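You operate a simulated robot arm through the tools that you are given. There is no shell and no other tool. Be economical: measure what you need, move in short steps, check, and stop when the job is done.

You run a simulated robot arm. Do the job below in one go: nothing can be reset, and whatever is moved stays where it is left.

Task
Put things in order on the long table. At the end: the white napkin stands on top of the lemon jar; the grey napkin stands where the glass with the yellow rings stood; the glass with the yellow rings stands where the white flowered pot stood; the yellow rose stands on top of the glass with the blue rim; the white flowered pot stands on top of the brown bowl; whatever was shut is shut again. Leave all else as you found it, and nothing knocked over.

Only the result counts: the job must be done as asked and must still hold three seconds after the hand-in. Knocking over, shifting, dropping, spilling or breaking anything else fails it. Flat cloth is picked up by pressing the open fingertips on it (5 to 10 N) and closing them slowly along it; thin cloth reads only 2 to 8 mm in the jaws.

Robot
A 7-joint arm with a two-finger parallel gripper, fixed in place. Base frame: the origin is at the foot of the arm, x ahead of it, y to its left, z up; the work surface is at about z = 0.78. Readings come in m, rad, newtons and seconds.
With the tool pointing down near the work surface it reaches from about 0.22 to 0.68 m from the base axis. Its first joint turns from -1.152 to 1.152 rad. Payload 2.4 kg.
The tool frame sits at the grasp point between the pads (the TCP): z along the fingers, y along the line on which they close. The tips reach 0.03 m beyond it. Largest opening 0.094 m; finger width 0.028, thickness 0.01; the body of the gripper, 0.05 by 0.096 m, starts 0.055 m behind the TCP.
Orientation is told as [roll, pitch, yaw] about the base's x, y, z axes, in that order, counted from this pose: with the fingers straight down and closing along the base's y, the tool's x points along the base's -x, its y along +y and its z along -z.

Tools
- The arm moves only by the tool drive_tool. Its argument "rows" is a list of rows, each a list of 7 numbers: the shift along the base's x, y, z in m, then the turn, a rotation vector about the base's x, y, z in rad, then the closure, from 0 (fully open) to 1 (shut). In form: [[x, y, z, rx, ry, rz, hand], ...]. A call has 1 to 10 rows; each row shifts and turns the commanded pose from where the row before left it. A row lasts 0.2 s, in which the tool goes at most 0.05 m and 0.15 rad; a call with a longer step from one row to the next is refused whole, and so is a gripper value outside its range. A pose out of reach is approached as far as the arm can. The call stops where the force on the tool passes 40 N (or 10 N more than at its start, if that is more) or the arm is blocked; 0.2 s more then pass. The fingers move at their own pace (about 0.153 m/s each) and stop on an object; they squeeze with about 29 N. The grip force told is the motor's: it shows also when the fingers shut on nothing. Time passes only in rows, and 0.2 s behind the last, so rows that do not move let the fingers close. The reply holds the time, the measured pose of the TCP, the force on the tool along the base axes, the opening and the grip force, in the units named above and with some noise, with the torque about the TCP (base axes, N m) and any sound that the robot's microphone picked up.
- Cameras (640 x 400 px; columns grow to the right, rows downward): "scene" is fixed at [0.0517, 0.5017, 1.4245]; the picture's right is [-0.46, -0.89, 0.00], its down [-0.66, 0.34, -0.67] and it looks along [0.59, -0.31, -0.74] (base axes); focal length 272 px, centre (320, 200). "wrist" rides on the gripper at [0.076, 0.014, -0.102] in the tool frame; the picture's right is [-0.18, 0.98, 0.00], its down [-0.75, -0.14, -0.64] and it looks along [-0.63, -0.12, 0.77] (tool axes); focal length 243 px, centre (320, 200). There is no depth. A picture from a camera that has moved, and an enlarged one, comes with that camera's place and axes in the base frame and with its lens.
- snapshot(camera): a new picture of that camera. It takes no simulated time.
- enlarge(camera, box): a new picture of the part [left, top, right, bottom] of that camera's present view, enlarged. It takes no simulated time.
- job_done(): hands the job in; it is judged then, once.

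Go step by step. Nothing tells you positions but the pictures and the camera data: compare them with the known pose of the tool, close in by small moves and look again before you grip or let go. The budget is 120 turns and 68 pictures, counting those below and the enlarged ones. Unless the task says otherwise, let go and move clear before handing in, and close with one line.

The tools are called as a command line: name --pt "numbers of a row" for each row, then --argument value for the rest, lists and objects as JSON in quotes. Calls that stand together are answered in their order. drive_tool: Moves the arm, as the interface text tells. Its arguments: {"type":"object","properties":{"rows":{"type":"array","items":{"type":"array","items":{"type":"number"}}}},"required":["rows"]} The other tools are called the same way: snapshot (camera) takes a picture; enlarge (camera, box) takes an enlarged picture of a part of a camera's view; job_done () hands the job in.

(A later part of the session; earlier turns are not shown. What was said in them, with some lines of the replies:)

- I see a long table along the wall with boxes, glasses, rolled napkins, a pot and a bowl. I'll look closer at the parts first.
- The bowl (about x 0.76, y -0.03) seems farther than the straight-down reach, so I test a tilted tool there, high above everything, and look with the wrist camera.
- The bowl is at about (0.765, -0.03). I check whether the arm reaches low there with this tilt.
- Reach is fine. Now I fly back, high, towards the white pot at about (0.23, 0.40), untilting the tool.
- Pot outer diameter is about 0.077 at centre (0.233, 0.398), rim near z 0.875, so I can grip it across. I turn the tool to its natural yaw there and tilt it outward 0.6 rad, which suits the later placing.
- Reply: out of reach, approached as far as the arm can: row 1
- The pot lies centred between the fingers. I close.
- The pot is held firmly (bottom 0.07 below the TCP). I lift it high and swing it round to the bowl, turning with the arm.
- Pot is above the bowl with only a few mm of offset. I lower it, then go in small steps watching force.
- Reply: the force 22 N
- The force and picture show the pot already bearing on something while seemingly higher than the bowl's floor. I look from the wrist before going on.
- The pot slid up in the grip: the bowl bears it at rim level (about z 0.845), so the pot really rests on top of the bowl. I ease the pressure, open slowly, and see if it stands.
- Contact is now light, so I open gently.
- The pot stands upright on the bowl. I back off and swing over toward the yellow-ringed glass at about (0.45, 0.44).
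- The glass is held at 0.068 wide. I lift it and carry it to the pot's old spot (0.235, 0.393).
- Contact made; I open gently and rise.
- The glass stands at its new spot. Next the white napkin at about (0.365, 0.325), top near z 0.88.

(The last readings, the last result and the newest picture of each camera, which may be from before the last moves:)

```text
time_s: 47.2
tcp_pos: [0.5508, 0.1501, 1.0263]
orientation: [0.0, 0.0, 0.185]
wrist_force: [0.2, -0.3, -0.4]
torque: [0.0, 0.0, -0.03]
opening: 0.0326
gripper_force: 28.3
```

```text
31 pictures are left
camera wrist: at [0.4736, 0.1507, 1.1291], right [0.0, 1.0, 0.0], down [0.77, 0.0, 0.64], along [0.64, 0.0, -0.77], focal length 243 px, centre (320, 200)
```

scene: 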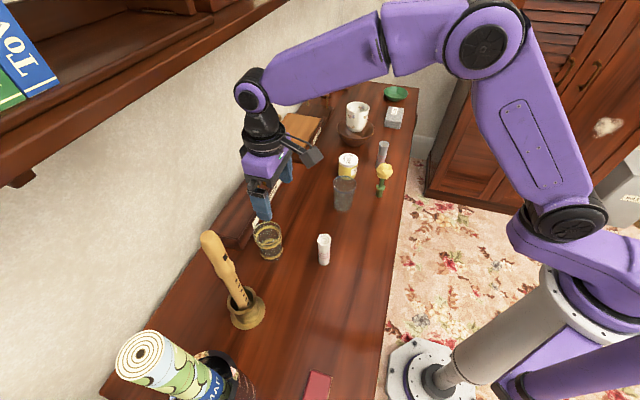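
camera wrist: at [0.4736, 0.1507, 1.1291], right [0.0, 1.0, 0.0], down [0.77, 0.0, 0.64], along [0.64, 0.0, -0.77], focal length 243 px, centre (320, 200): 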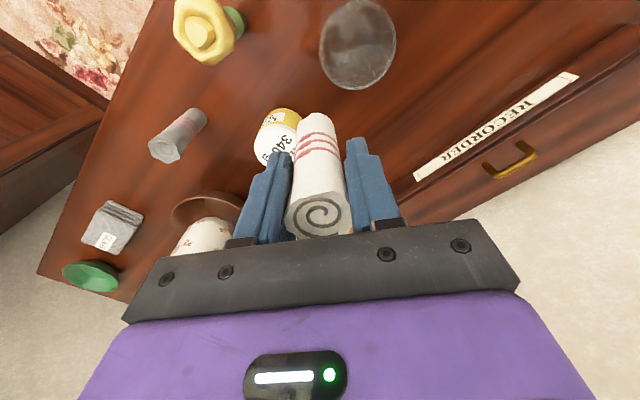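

drive_tool --pt "0.03 0.02 0 0 0 0 0.9" --pt "0 0 0 0 0 0 0.9"

enlarge --camera "wrist" --box '[200, 60, 360, 160]'

```text
time_s: 47.8
tcp_pos: [0.5823, 0.1728, 1.0281]
orientation: [-0.001, 0.002, 0.187]
wrist_force: [1.0, -0.3, -0.1]
torque: [-0.01, -0.03, 0.0]
opening: 0.0327
gripper_force: 28.3
```

```text
4.00 times, centred on (280, 110) of wrist
camera zoom: at [0.5042, 0.1718, 1.1303], right [0.0, 1.0, 0.0], down [0.77, 0.0, 0.64], along [0.64, 0.0, -0.77], focal length 970 px, centre (480, 560)
```

zoom: 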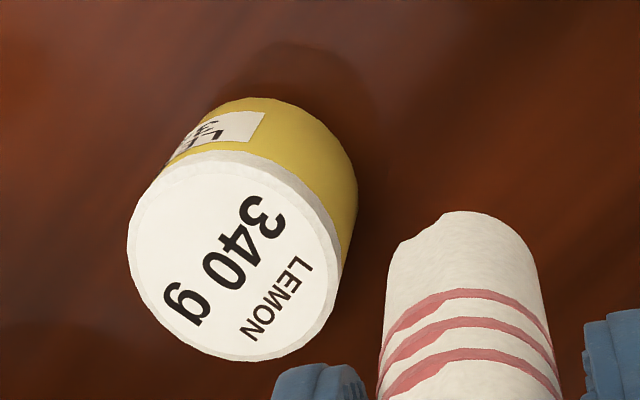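

drive_tool --pt "0.014 -0.025 -0.01 0 0 0 0.9" --pt "0.014 -0.026 -0.02 0 0 0 0.9" --pt "0.013 -0.025 -0.03 0 0 0 0.9" --pt "0 0 -0.02 0 0 0 0.9" --pt "0 0 0 0 0 0 0.9"

enlarge --camera "wrist" --box '[200, 20, 440, 170]'

enlarge --camera "scene" --box '[290, 110, 402, 180]'

```text
time_s: 49.0
tcp_pos: [0.6216, 0.096, 0.947]
orientation: [-0.001, -0.001, 0.188]
wrist_force: [0.6, 1.0, 0.9]
torque: [-0.01, -0.02, -0.01]
opening: 0.0329
gripper_force: 29.5
```

```text
2.67 times, centred on (320, 95) of wrist
camera zoom: at [0.5443, 0.0964, 1.0492], right [0.0, 1.0, 0.0], down [0.77, 0.0, 0.64], along [0.64, 0.0, -0.77], focal length 647 px, centre (320, 480)
```

zoom: 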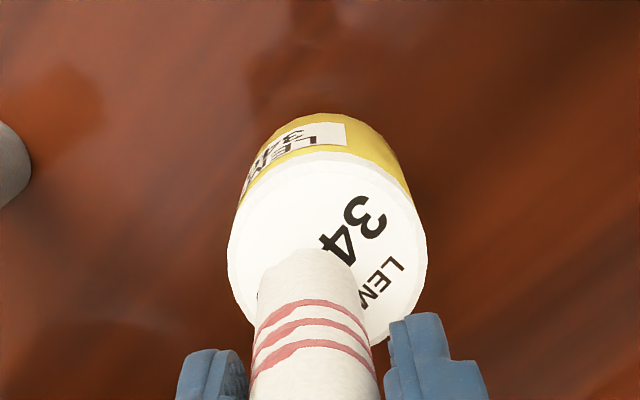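

```text
5.71 times, centred on (346, 145) of scene
camera zoom: at [0.0517, 0.5017, 1.4245], right [-0.46, -0.89, 0.0], down [-0.66, 0.34, -0.67], along [0.59, -0.31, -0.74], focal length 1557 px, centre (171, 514)
```

zoom: 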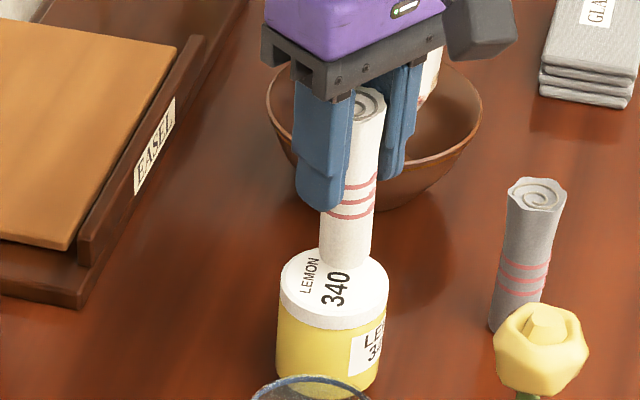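

drive_tool --pt "0.002 0.0055 0 0 0 0 0.9" --pt "0 0 -0.01 0 0 0 0.9" --pt "0 0 -0.004 0 0 0 0.9" --pt "0 0 0 0 0 0 0.9"

enlarge --camera "scene" --box '[290, 110, 402, 180]'

```text
time_s: 50.0
tcp_pos: [0.6228, 0.1022, 0.9332]
orientation: [0.0, 0.001, 0.188]
wrist_force: [0.2, 0.2, -0.1]
torque: [-0.02, -0.04, -0.02]
opening: 0.0327
gripper_force: 29.5
```

```text
5.71 times, centred on (346, 145) of scene
camera zoom: at [0.0517, 0.5017, 1.4245], right [-0.46, -0.89, 0.0], down [-0.66, 0.34, -0.67], along [0.59, -0.31, -0.74], focal length 1557 px, centre (171, 514)
```

zoom: 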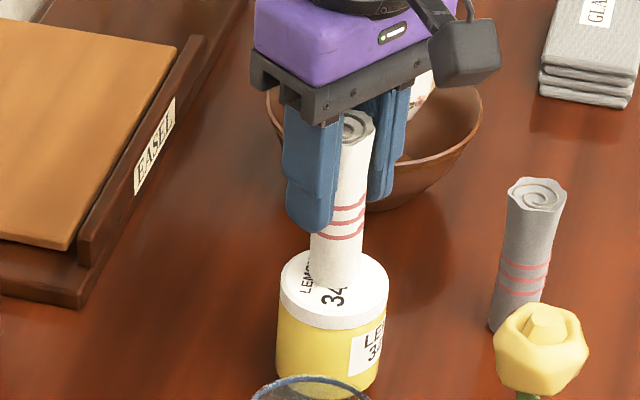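

drive_tool --pt "0 0 -0.002 0 0 0 0.9" --pt "0 0 -0.002 0 0 0 0.9" --pt "0 0 0 0 0 0 0.9"

```text
time_s: 50.8
tcp_pos: [0.6247, 0.1006, 0.9321]
orientation: [-0.001, -0.005, 0.187]
wrist_force: [-3.4, -2.7, 27.1]
torque: [0.04, 0.34, 0.02]
opening: 0.0329
gripper_force: 28.5
```

drive_tool --pt "0 0 0.0025 0 0 0 0.9" --pt "0 0 0 0 0 0 0.9"

```text
time_s: 51.4
tcp_pos: [0.6228, 0.1014, 0.9317]
orientation: [0.0, 0.0, 0.187]
wrist_force: [4.2, -0.4, 9.9]
torque: [0.08, -0.38, -0.07]
opening: 0.0325
gripper_force: 29.2
```

drive_tool --pt "0 0 0.0005 0 0 0 0.9" --pt "0 0 0 0 0 0 0.64" --pt "0 0 0 0 0 0 0.6" --pt "0 0 0 0 0 0 0.5" --pt "0 0 0 0 0 0 0.4" --pt "0 0 0 0 0 0 0.4"

enlarge --camera "scene" --box '[290, 110, 402, 180]'

```text
time_s: 52.8
tcp_pos: [0.623, 0.1012, 0.9331]
orientation: [-0.001, 0.002, 0.187]
wrist_force: [0.0, -0.6, 0.5]
torque: [0.02, 0.01, -0.03]
opening: 0.0562
gripper_force: 0.0
```

```text
5.71 times, centred on (346, 145) of scene
camera zoom: at [0.0517, 0.5017, 1.4245], right [-0.46, -0.89, 0.0], down [-0.66, 0.34, -0.67], along [0.59, -0.31, -0.74], focal length 1557 px, centre (171, 514)
```

zoom: 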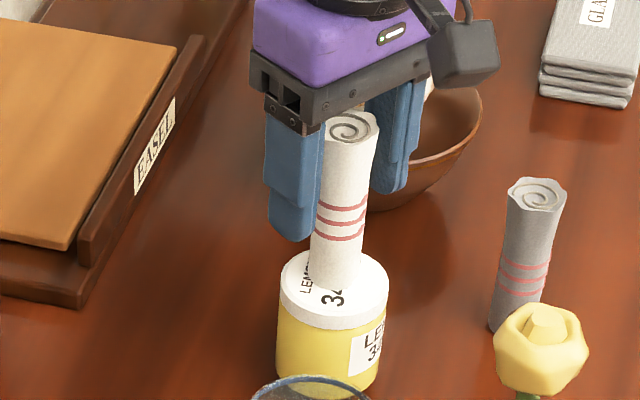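

The white napkin stands on the jar. I rise clear and go to the grey napkin at about (0.61, -0.03).

drive_tool --pt "0 0 0.03 0 0 0 0.3" --pt "0 0 0.045 0 0 0 0.2" --pt "0 0 0.045 0 0 0 0" --pt "-0.003 -0.035 0 0 0 -0.05 0" --pt "-0.003 -0.035 0 0 0 -0.05 0" --pt "-0.003 -0.035 0 0 0 -0.05 0" --pt "-0.003 -0.027 -0.03 0 0 -0.04 0" --pt "0 0 -0.05 0 0 0 0" --pt "0 0 0 0 0 0 0"

snapshot --camera "wrist"

```text
time_s: 54.8
tcp_pos: [0.6145, -0.0299, 0.9716]
orientation: [0.0, 0.0, -0.004]
wrist_force: [-0.1, 0.0, 0.7]
torque: [-0.01, 0.0, -0.01]
opening: 0.094
gripper_force: 0.1
```

```text
25 pictures are left
camera wrist: at [0.5371, -0.0167, 1.0738], right [0.19, 0.98, 0.0], down [0.75, -0.14, 0.64], along [0.63, -0.12, -0.77], focal length 243 px, centre (320, 200)
```

wrist: 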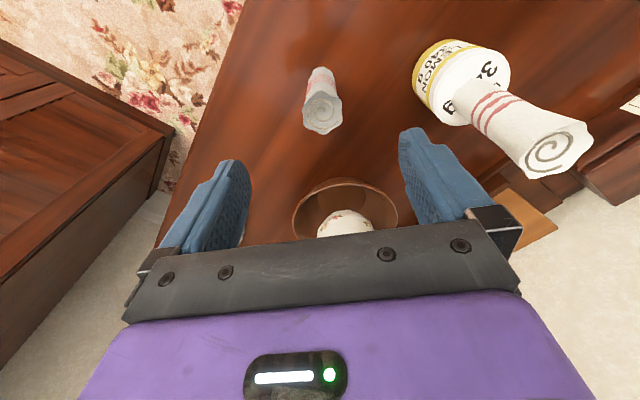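

drive_tool --pt "-0.006 0.002 -0.03 0 0 0 0" --pt "0 0 -0.03 0 0 0 0" --pt "0 0 -0.03 0 0 0 0" --pt "0 0 -0.022 0 0 0 0" --pt "0 0 0 0 0 0 0.3" --pt "0 0 0 0 0 0 0.5" --pt "0 0 0 0 0 0 0.6" --pt "0 0 0 0 0 0 0.7" --pt "0 0 0 0 0 0 0.8" --pt "0 0 0 0 0 0 0.9"

snapshot --camera "wrist"

```text
time_s: 57.0
tcp_pos: [0.6065, -0.0276, 0.8602]
orientation: [-0.001, 0.003, -0.001]
wrist_force: [0.3, 0.1, -0.7]
torque: [0.04, 0.01, -0.01]
opening: 0.0327
gripper_force: 29.0
```

```text
24 pictures are left
camera wrist: at [0.5303, -0.014, 0.9631], right [0.19, 0.98, 0.0], down [0.75, -0.14, 0.64], along [0.63, -0.12, -0.77], focal length 243 px, centre (320, 200)
```

wrist: 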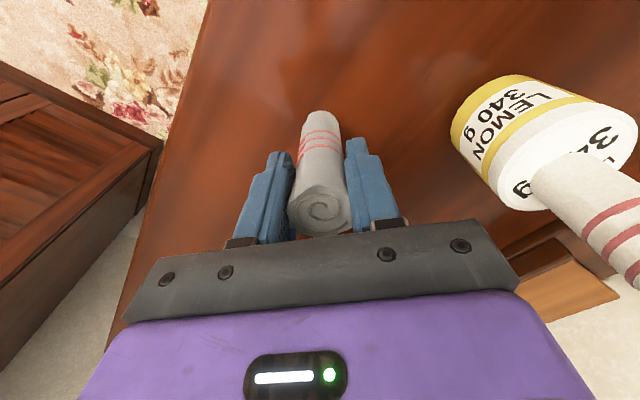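

drive_tool --pt "0 0 0.02 0 0 0 0.9" --pt "0 0 0.045 0 0 0 0.9" --pt "0 0 0.045 0 0 0 0.9" --pt "0 0 0.045 0 0 0 0.9" --pt "0 0 0.045 0 0 0 0.9" --pt "-0.027 0.032 0 0 0 0.08 0.9" --pt "-0.027 0.032 0 0 0 0.08 0.9" --pt "-0.027 0.032 0 0 0 0.08 0.9" --pt "-0.027 0.032 0 0 0 0.08 0.9"

drive_tool --pt "-0.007 0.047 0 0 0 0.09 0.9" --pt "-0.007 0.047 0 0 0 0.09 0.9" --pt "-0.007 0.047 0 0 0 0.09 0.9" --pt "-0.007 0.047 0 0 0 0.09 0.9" --pt "-0.007 0.047 0 0 0 0.09 0.9" --pt "-0.0053 0.0337 -0.02 0 0 0 0.9" --pt "-0.0053 0.0337 -0.02 0 0 0 0.9" --pt "-0.0053 0.0337 -0.03 0 0 0 0.9" --pt "0 0 -0.04 0 0 0 0.9" --pt "0 0 0 0 0 0 0.9"

snapshot --camera "wrist"

```text
time_s: 59.0
tcp_pos: [0.4975, 0.0994, 1.0602]
orientation: [0.0, 0.0, 0.317]
wrist_force: [0.2, 0.9, -0.4]
torque: [0.01, 0.0, -0.04]
opening: 0.0327
gripper_force: 28.9
```

```text
time_s: 61.2
tcp_pos: [0.4464, 0.4367, 0.9502]
orientation: [0.001, -0.001, 0.769]
wrist_force: [-0.7, 0.6, -0.4]
torque: [-0.03, 0.0, 0.01]
opening: 0.033
gripper_force: 28.7
```

```text
23 pictures are left
camera wrist: at [0.3812, 0.394, 1.0517], right [-0.55, 0.84, 0.0], down [0.64, 0.42, 0.64], along [0.54, 0.35, -0.77], focal length 243 px, centre (320, 200)
```

wrist: 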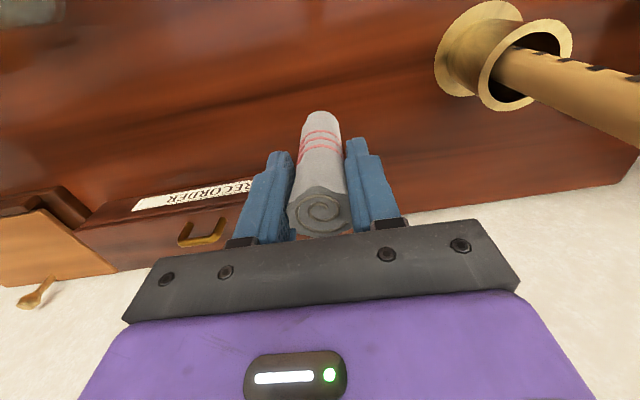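

drive_tool --pt "0.001 -0.001 -0.03 0 0 0 0.9" --pt "0 0 -0.03 0 0 0 0.9" --pt "0 0 -0.02 0 0 0 0.9" --pt "0 0 -0.008 0 0 0 0.9" --pt "0 0 -0.001 0 0 0 0.9" --pt "0 0 0 0 0 0 0.9"

```text
time_s: 62.6
tcp_pos: [0.4477, 0.436, 0.8626]
orientation: [-0.001, 0.001, 0.768]
wrist_force: [-0.5, 0.1, -0.9]
torque: [0.01, -0.02, 0.02]
opening: 0.0327
gripper_force: 29.1
```

drive_tool --pt "0 0 -0.0015 0 0 0 0.9" --pt "0 0 -0.0005 0 0 0 0.9" --pt "0 0 0 0 0 0 0.9"

```text
time_s: 63.4
tcp_pos: [0.4468, 0.4353, 0.8608]
orientation: [0.0, 0.0, 0.767]
wrist_force: [-2.8, -0.4, 8.8]
torque: [-0.11, 0.17, -0.03]
opening: 0.0327
gripper_force: 29.0
```

Contact with the table; I release and rise.

drive_tool --pt "0 0 0.0005 0 0 0 0.9" --pt "0 0 0 0 0 0 0.64" --pt "0 0 0 0 0 0 0.6" --pt "0 0 0 0 0 0 0.45" --pt "0 0 0 0 0 0 0.3" --pt "0 0 0.02 0 0 0 0.3" --pt "0 0 0.04 0 0 0 0.2" --pt "0 0 0.04 0 0 0 0" --pt "0 0 0.05 0 0 0 0" --pt "0 0 0.03 0 0 0 0"

snapshot --camera "scene"

```text
time_s: 65.6
tcp_pos: [0.4466, 0.4336, 1.0391]
orientation: [0.001, 0.001, 0.769]
wrist_force: [0.6, 0.5, -0.4]
torque: [0.01, 0.03, 0.04]
opening: 0.0942
gripper_force: 0.0
```

```text
22 pictures are left
```

scene: 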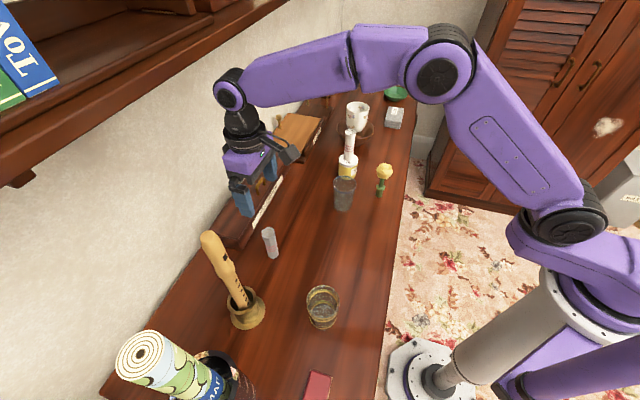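

drive_tool --pt "0.004 -0.0465 0 0 0 -0.083 0" --pt "0.004 -0.0465 0 0 0 -0.083 0" --pt "0.004 -0.0465 0 0 0 -0.083 0" --pt "0.004 -0.0465 0 0 0 -0.083 0" --pt "0.004 -0.0465 0 0 0 -0.083 0" --pt "0.004 -0.0465 0 0 0 -0.083 0" --pt "0.004 -0.0465 0 0 0 -0.083 0" --pt "0.004 -0.0465 0 0 0 -0.083 0" --pt "0 0 0 0 0 0 0"

snapshot --camera "wrist"

```text
time_s: 67.6
tcp_pos: [0.4784, 0.0612, 1.0399]
orientation: [-0.001, 0.001, 0.104]
wrist_force: [-0.3, 1.1, 0.7]
torque: [0.01, -0.01, -0.03]
opening: 0.0941
gripper_force: 0.0
```

```text
21 pictures are left
camera wrist: at [0.4021, 0.0679, 1.1428], right [0.08, 1.0, 0.0], down [0.76, -0.06, 0.64], along [0.64, -0.05, -0.77], focal length 243 px, centre (320, 200)
```

wrist: 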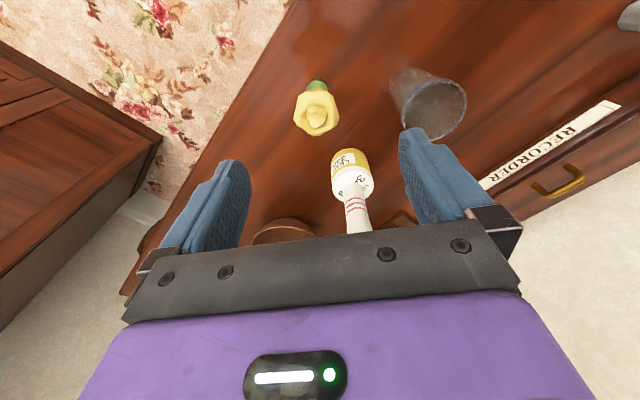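

drive_tool --pt "0.005 -0.001 -0.03 0 0 0 0" --pt "0.005 -0.001 -0.03 0 0 0 0" --pt "0.004 -0.001 -0.03 0 0 0 0" --pt "0 0 0 0 0 0 0"

snapshot --camera "wrist"

enlarge --camera "scene" --box '[310, 130, 422, 220]'

```text
time_s: 68.6
tcp_pos: [0.492, 0.0583, 0.9496]
orientation: [-0.001, 0.0, 0.102]
wrist_force: [0.2, -0.2, -0.6]
torque: [0.01, 0.01, -0.04]
opening: 0.0941
gripper_force: 0.0
```

```text
20 pictures are left
camera wrist: at [0.4146, 0.0654, 1.0513], right [0.08, 1.0, 0.0], down [0.76, -0.06, 0.64], along [0.64, -0.05, -0.77], focal length 243 px, centre (320, 200)
```

wrist: 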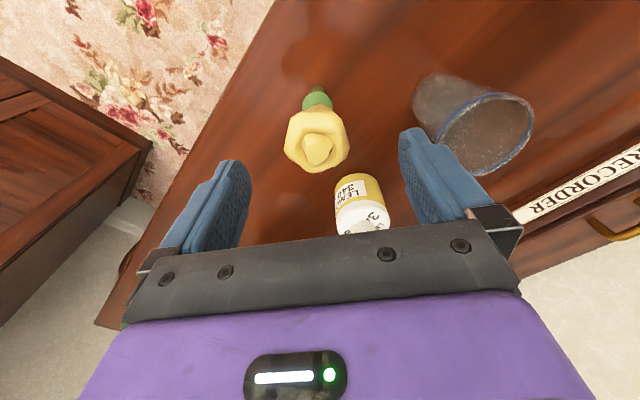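

```text
4.44 times, centred on (366, 175) of scene
camera zoom: at [0.0517, 0.5017, 1.4245], right [-0.46, -0.89, 0.0], down [-0.66, 0.34, -0.67], along [0.59, -0.31, -0.74], focal length 1211 px, centre (116, 311)
```

zoom: 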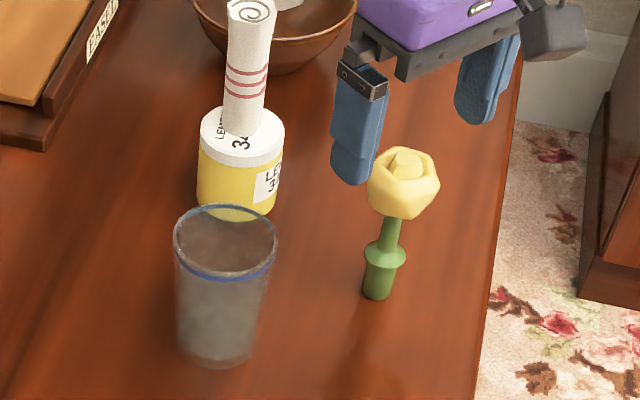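

drive_tool --pt "0.001 -0.001 -0.03 0 0 0 0" --pt "0 0 -0.025 0 0 0 0" --pt "0 0 -0.012 0 0 0 0" --pt "0 0 0 0 0 0 0.2" --pt "0 0 0 0 0 0 0.35" --pt "0 0 0 0 0 0 0.43" --pt "0 0 0 0 0 0 0.5" --pt "0 0 0 0 0 0 0.6" --pt "0 0 0 0 0 0 0.8" --pt "0 0 0 0 0 0 0.8"

snapshot --camera "wrist"

```text
time_s: 70.8
tcp_pos: [0.4932, 0.0587, 0.883]
orientation: [0.0, 0.0, 0.103]
wrist_force: [0.0, 0.3, 0.3]
torque: [0.01, 0.02, -0.03]
opening: 0.0461
gripper_force: 29.1
```

```text
18 pictures are left
camera wrist: at [0.4163, 0.0654, 0.9846], right [0.08, 1.0, 0.0], down [0.76, -0.06, 0.64], along [0.64, -0.05, -0.77], focal length 243 px, centre (320, 200)
```

wrist: 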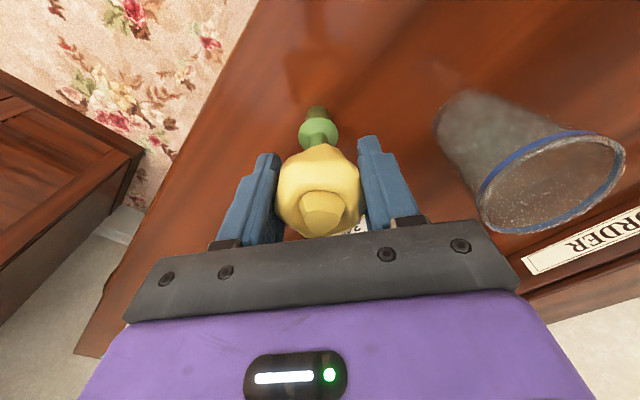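

drive_tool --pt "0 0 0.02 0 0 0 0.8" --pt "0 0 0.04 0 0 0 0.8" --pt "0 0 0.04 0 0 0 0.8" --pt "0 0 0.04 0 0 0 0.8" --pt "0.0035 0.032 0 0 0 0 0.8" --pt "0.0035 0.032 0 0 0 0 0.8" --pt "0.0035 0.032 0 0 0 0 0.8" --pt "0.0035 0.032 0 0 0 0 0.8" --pt "0 0 -0.02 0 0 0 0.8" --pt "0 0 0 0 0 0 0.8"

enlarge --camera "wrist" --box '[200, 40, 440, 190]'

enlarge --camera "scene" --box '[290, 140, 402, 220]'

```text
time_s: 73.0
tcp_pos: [0.5084, 0.187, 1.0026]
orientation: [0.001, 0.003, 0.104]
wrist_force: [-0.1, -1.0, -0.7]
torque: [0.03, 0.0, -0.02]
opening: 0.0464
gripper_force: 28.4
```

```text
2.67 times, centred on (320, 115) of wrist
camera zoom: at [0.4313, 0.1936, 1.1049], right [0.08, 1.0, 0.0], down [0.76, -0.06, 0.64], along [0.64, -0.05, -0.77], focal length 647 px, centre (320, 427)
```

zoom: 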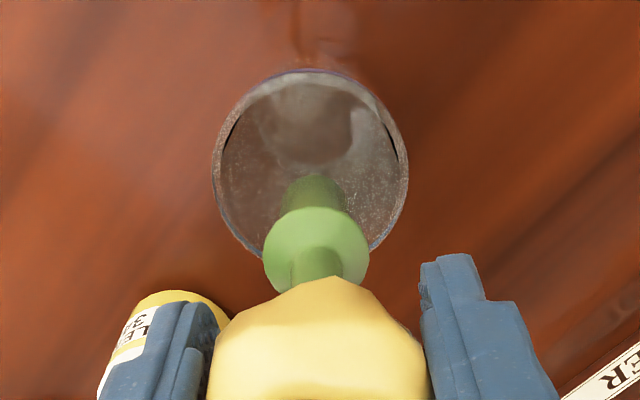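

```text
5.00 times, centred on (346, 180) of scene
camera zoom: at [0.0517, 0.5017, 1.4245], right [-0.46, -0.89, 0.0], down [-0.66, 0.34, -0.67], along [0.59, -0.31, -0.74], focal length 1362 px, centre (190, 300)
```

zoom: 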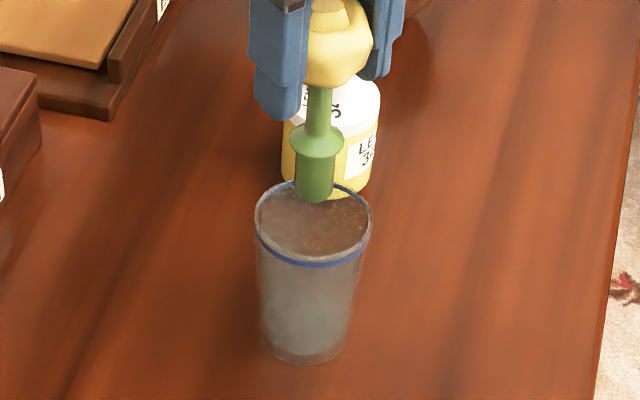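

drive_tool --pt "0 -0.0005 -0.012 0 0 0 0.8" --pt "0 0 -0.01 0 0 0 0.8" --pt "0 0 0 0 0 0 0.8"

drive_tool --pt "0 0 -0.002 0 0 0 0.8" --pt "0 0 -0.001 0 0 0 0.8" --pt "0 0 0 0 0 0 0.8"

```text
time_s: 73.8
tcp_pos: [0.5082, 0.1867, 0.9812]
orientation: [0.002, -0.005, 0.104]
wrist_force: [-1.0, -1.4, 18.9]
torque: [-0.07, 0.1, -0.01]
opening: 0.0461
gripper_force: 29.7
```

```text
time_s: 74.6
tcp_pos: [0.5085, 0.1846, 0.9793]
orientation: [0.003, -0.003, 0.102]
wrist_force: [3.2, -1.2, 19.9]
torque: [0.04, -0.25, -0.03]
opening: 0.0463
gripper_force: 28.7
```

It bears on the rim plane already. I relieve the pressure.

drive_tool --pt "0 0 0.002 0 0 0 0.8" --pt "0 0 0 0 0 0 0.8"

enlarge --camera "scene" --box '[290, 140, 402, 220]'

```text
time_s: 75.2
tcp_pos: [0.5071, 0.1846, 0.9793]
orientation: [-0.001, 0.008, 0.103]
wrist_force: [-0.1, 0.0, 1.0]
torque: [-0.02, 0.05, -0.01]
opening: 0.0462
gripper_force: 28.8
```

```text
5.00 times, centred on (346, 180) of scene
camera zoom: at [0.0516, 0.5016, 1.4245], right [-0.46, -0.89, 0.0], down [-0.66, 0.34, -0.67], along [0.59, -0.31, -0.74], focal length 1362 px, centre (190, 300)
```

zoom: 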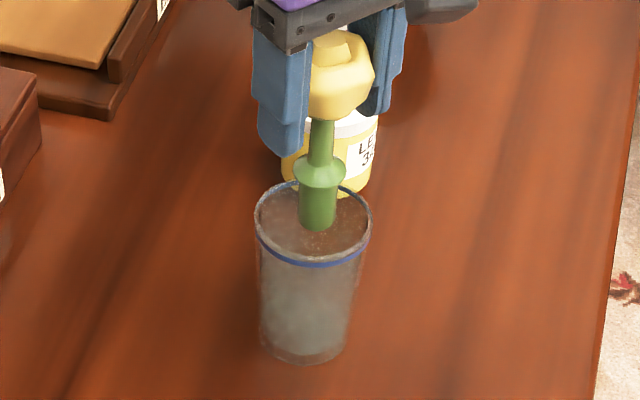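

Well centred and upright; I release slowly.

drive_tool --pt "0 0 0 0 0 0 0.49" --pt "0 0 0 0 0 0 0.46" --pt "0 0 0 0 0 0 0.4" --pt "0 0 0 0 0 0 0.3" --pt "0 0 0 0 0 0 0.2" --pt "0 0 0 0 0 0 0.1"

enlarge --camera "scene" --box '[290, 140, 402, 220]'

```text
time_s: 76.6
tcp_pos: [0.5082, 0.1864, 0.9803]
orientation: [0.001, 0.001, 0.104]
wrist_force: [0.1, 0.2, -0.6]
torque: [-0.01, -0.01, -0.01]
opening: 0.0846
gripper_force: 0.1
```

```text
5.00 times, centred on (346, 180) of scene
camera zoom: at [0.0517, 0.5017, 1.4245], right [-0.46, -0.89, 0.0], down [-0.66, 0.34, -0.67], along [0.59, -0.31, -0.74], focal length 1362 px, centre (190, 300)
```

zoom: 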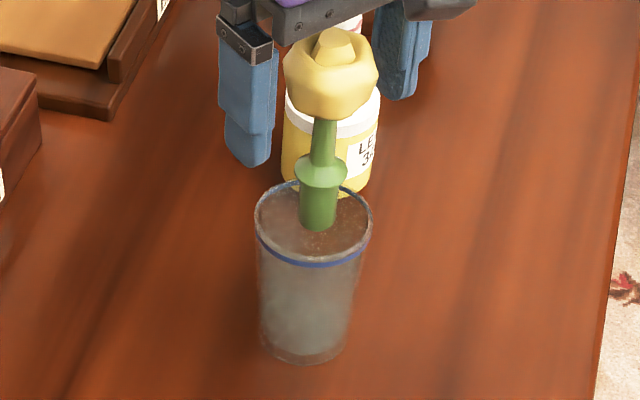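

drive_tool --pt "0 0 0.02 0 0 0 0" --pt "0 0 0.04 0 0 0 0" --pt "0 0 0.04 0 0 0 0" --pt "0 0 0.04 0 0 0 0" --pt "-0.04 -0.02 0.01 0 0 0 0" --pt "-0.04 -0.02 0 0 0 0 0" --pt "-0.04 -0.02 0 0 0 0 0" --pt "0 0 0 0 0 0 0" --pt "0 0 0 0 0 0 0" --pt "0 0 0 0 0 0 0"

snapshot --camera "scene"

enlarge --camera "scene" --box '[260, 50, 420, 150]'

enlarge --camera "scene" --box '[220, 130, 420, 255]'

enlarge --camera "scene" --box '[100, 210, 404, 400]'

```text
time_s: 78.8
tcp_pos: [0.3866, 0.1253, 1.1305]
orientation: [0.0, -0.001, 0.103]
wrist_force: [0.7, -0.4, 0.3]
torque: [0.01, 0.03, -0.02]
opening: 0.0941
gripper_force: 0.0
```

```text
13 pictures are left
```

scene: 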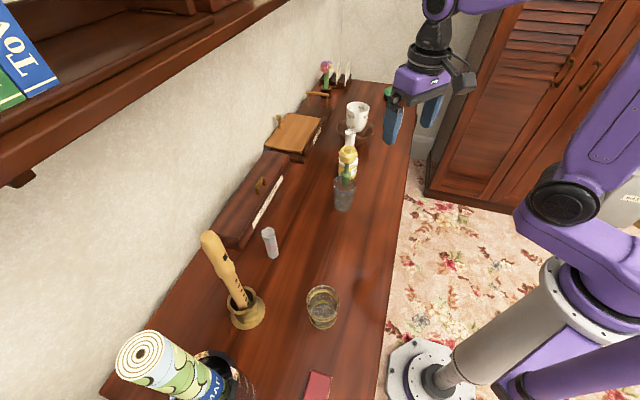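

```text
4.00 times, centred on (340, 100) of scene
camera zoom: at [0.0517, 0.5017, 1.4245], right [-0.46, -0.89, 0.0], down [-0.66, 0.34, -0.67], along [0.59, -0.31, -0.74], focal length 1090 px, centre (240, 600)
```

zoom: 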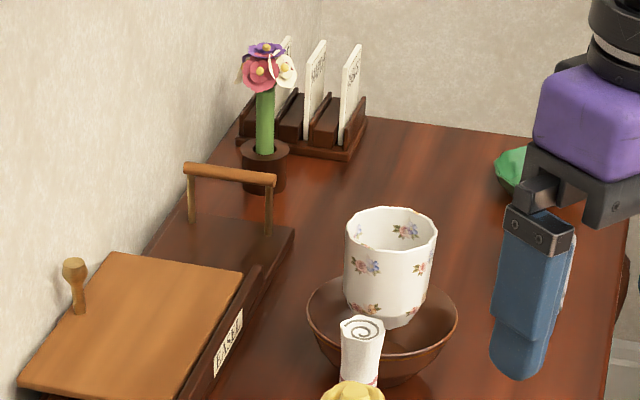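

```text
3.20 times, centred on (320, 192) of scene
camera zoom: at [0.0517, 0.5017, 1.4245], right [-0.46, -0.89, 0.0], down [-0.66, 0.34, -0.67], along [0.59, -0.31, -0.74], focal length 872 px, centre (320, 224)
```

zoom: 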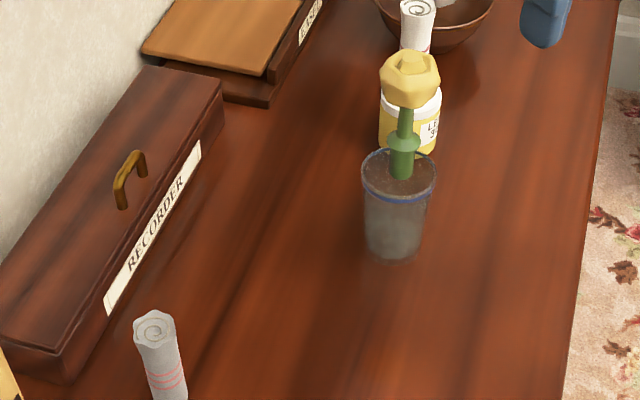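

```text
2.11 times, centred on (252, 305) of scene
camera zoom: at [0.0517, 0.5017, 1.4245], right [-0.46, -0.89, 0.0], down [-0.66, 0.34, -0.67], along [0.59, -0.31, -0.74], focal length 574 px, centre (463, -21)
```

zoom: 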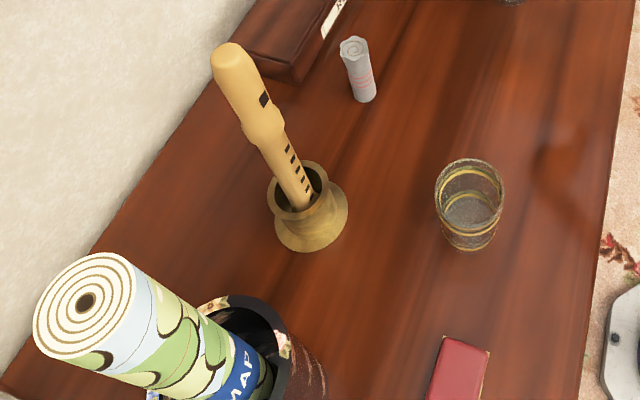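

Everything stands where it was asked, nothing else has moved, and the hand is clear, so I hand in.

job_done

```text
The job is handed in.
```

All five items are where the task asked, the last pictures show them upright and nothing else moved or opened. The bowl and the blue-rimmed glass both held their load at rim height. The pot therefore rests on the bowl and the rose on the glass, rather than down inside them.
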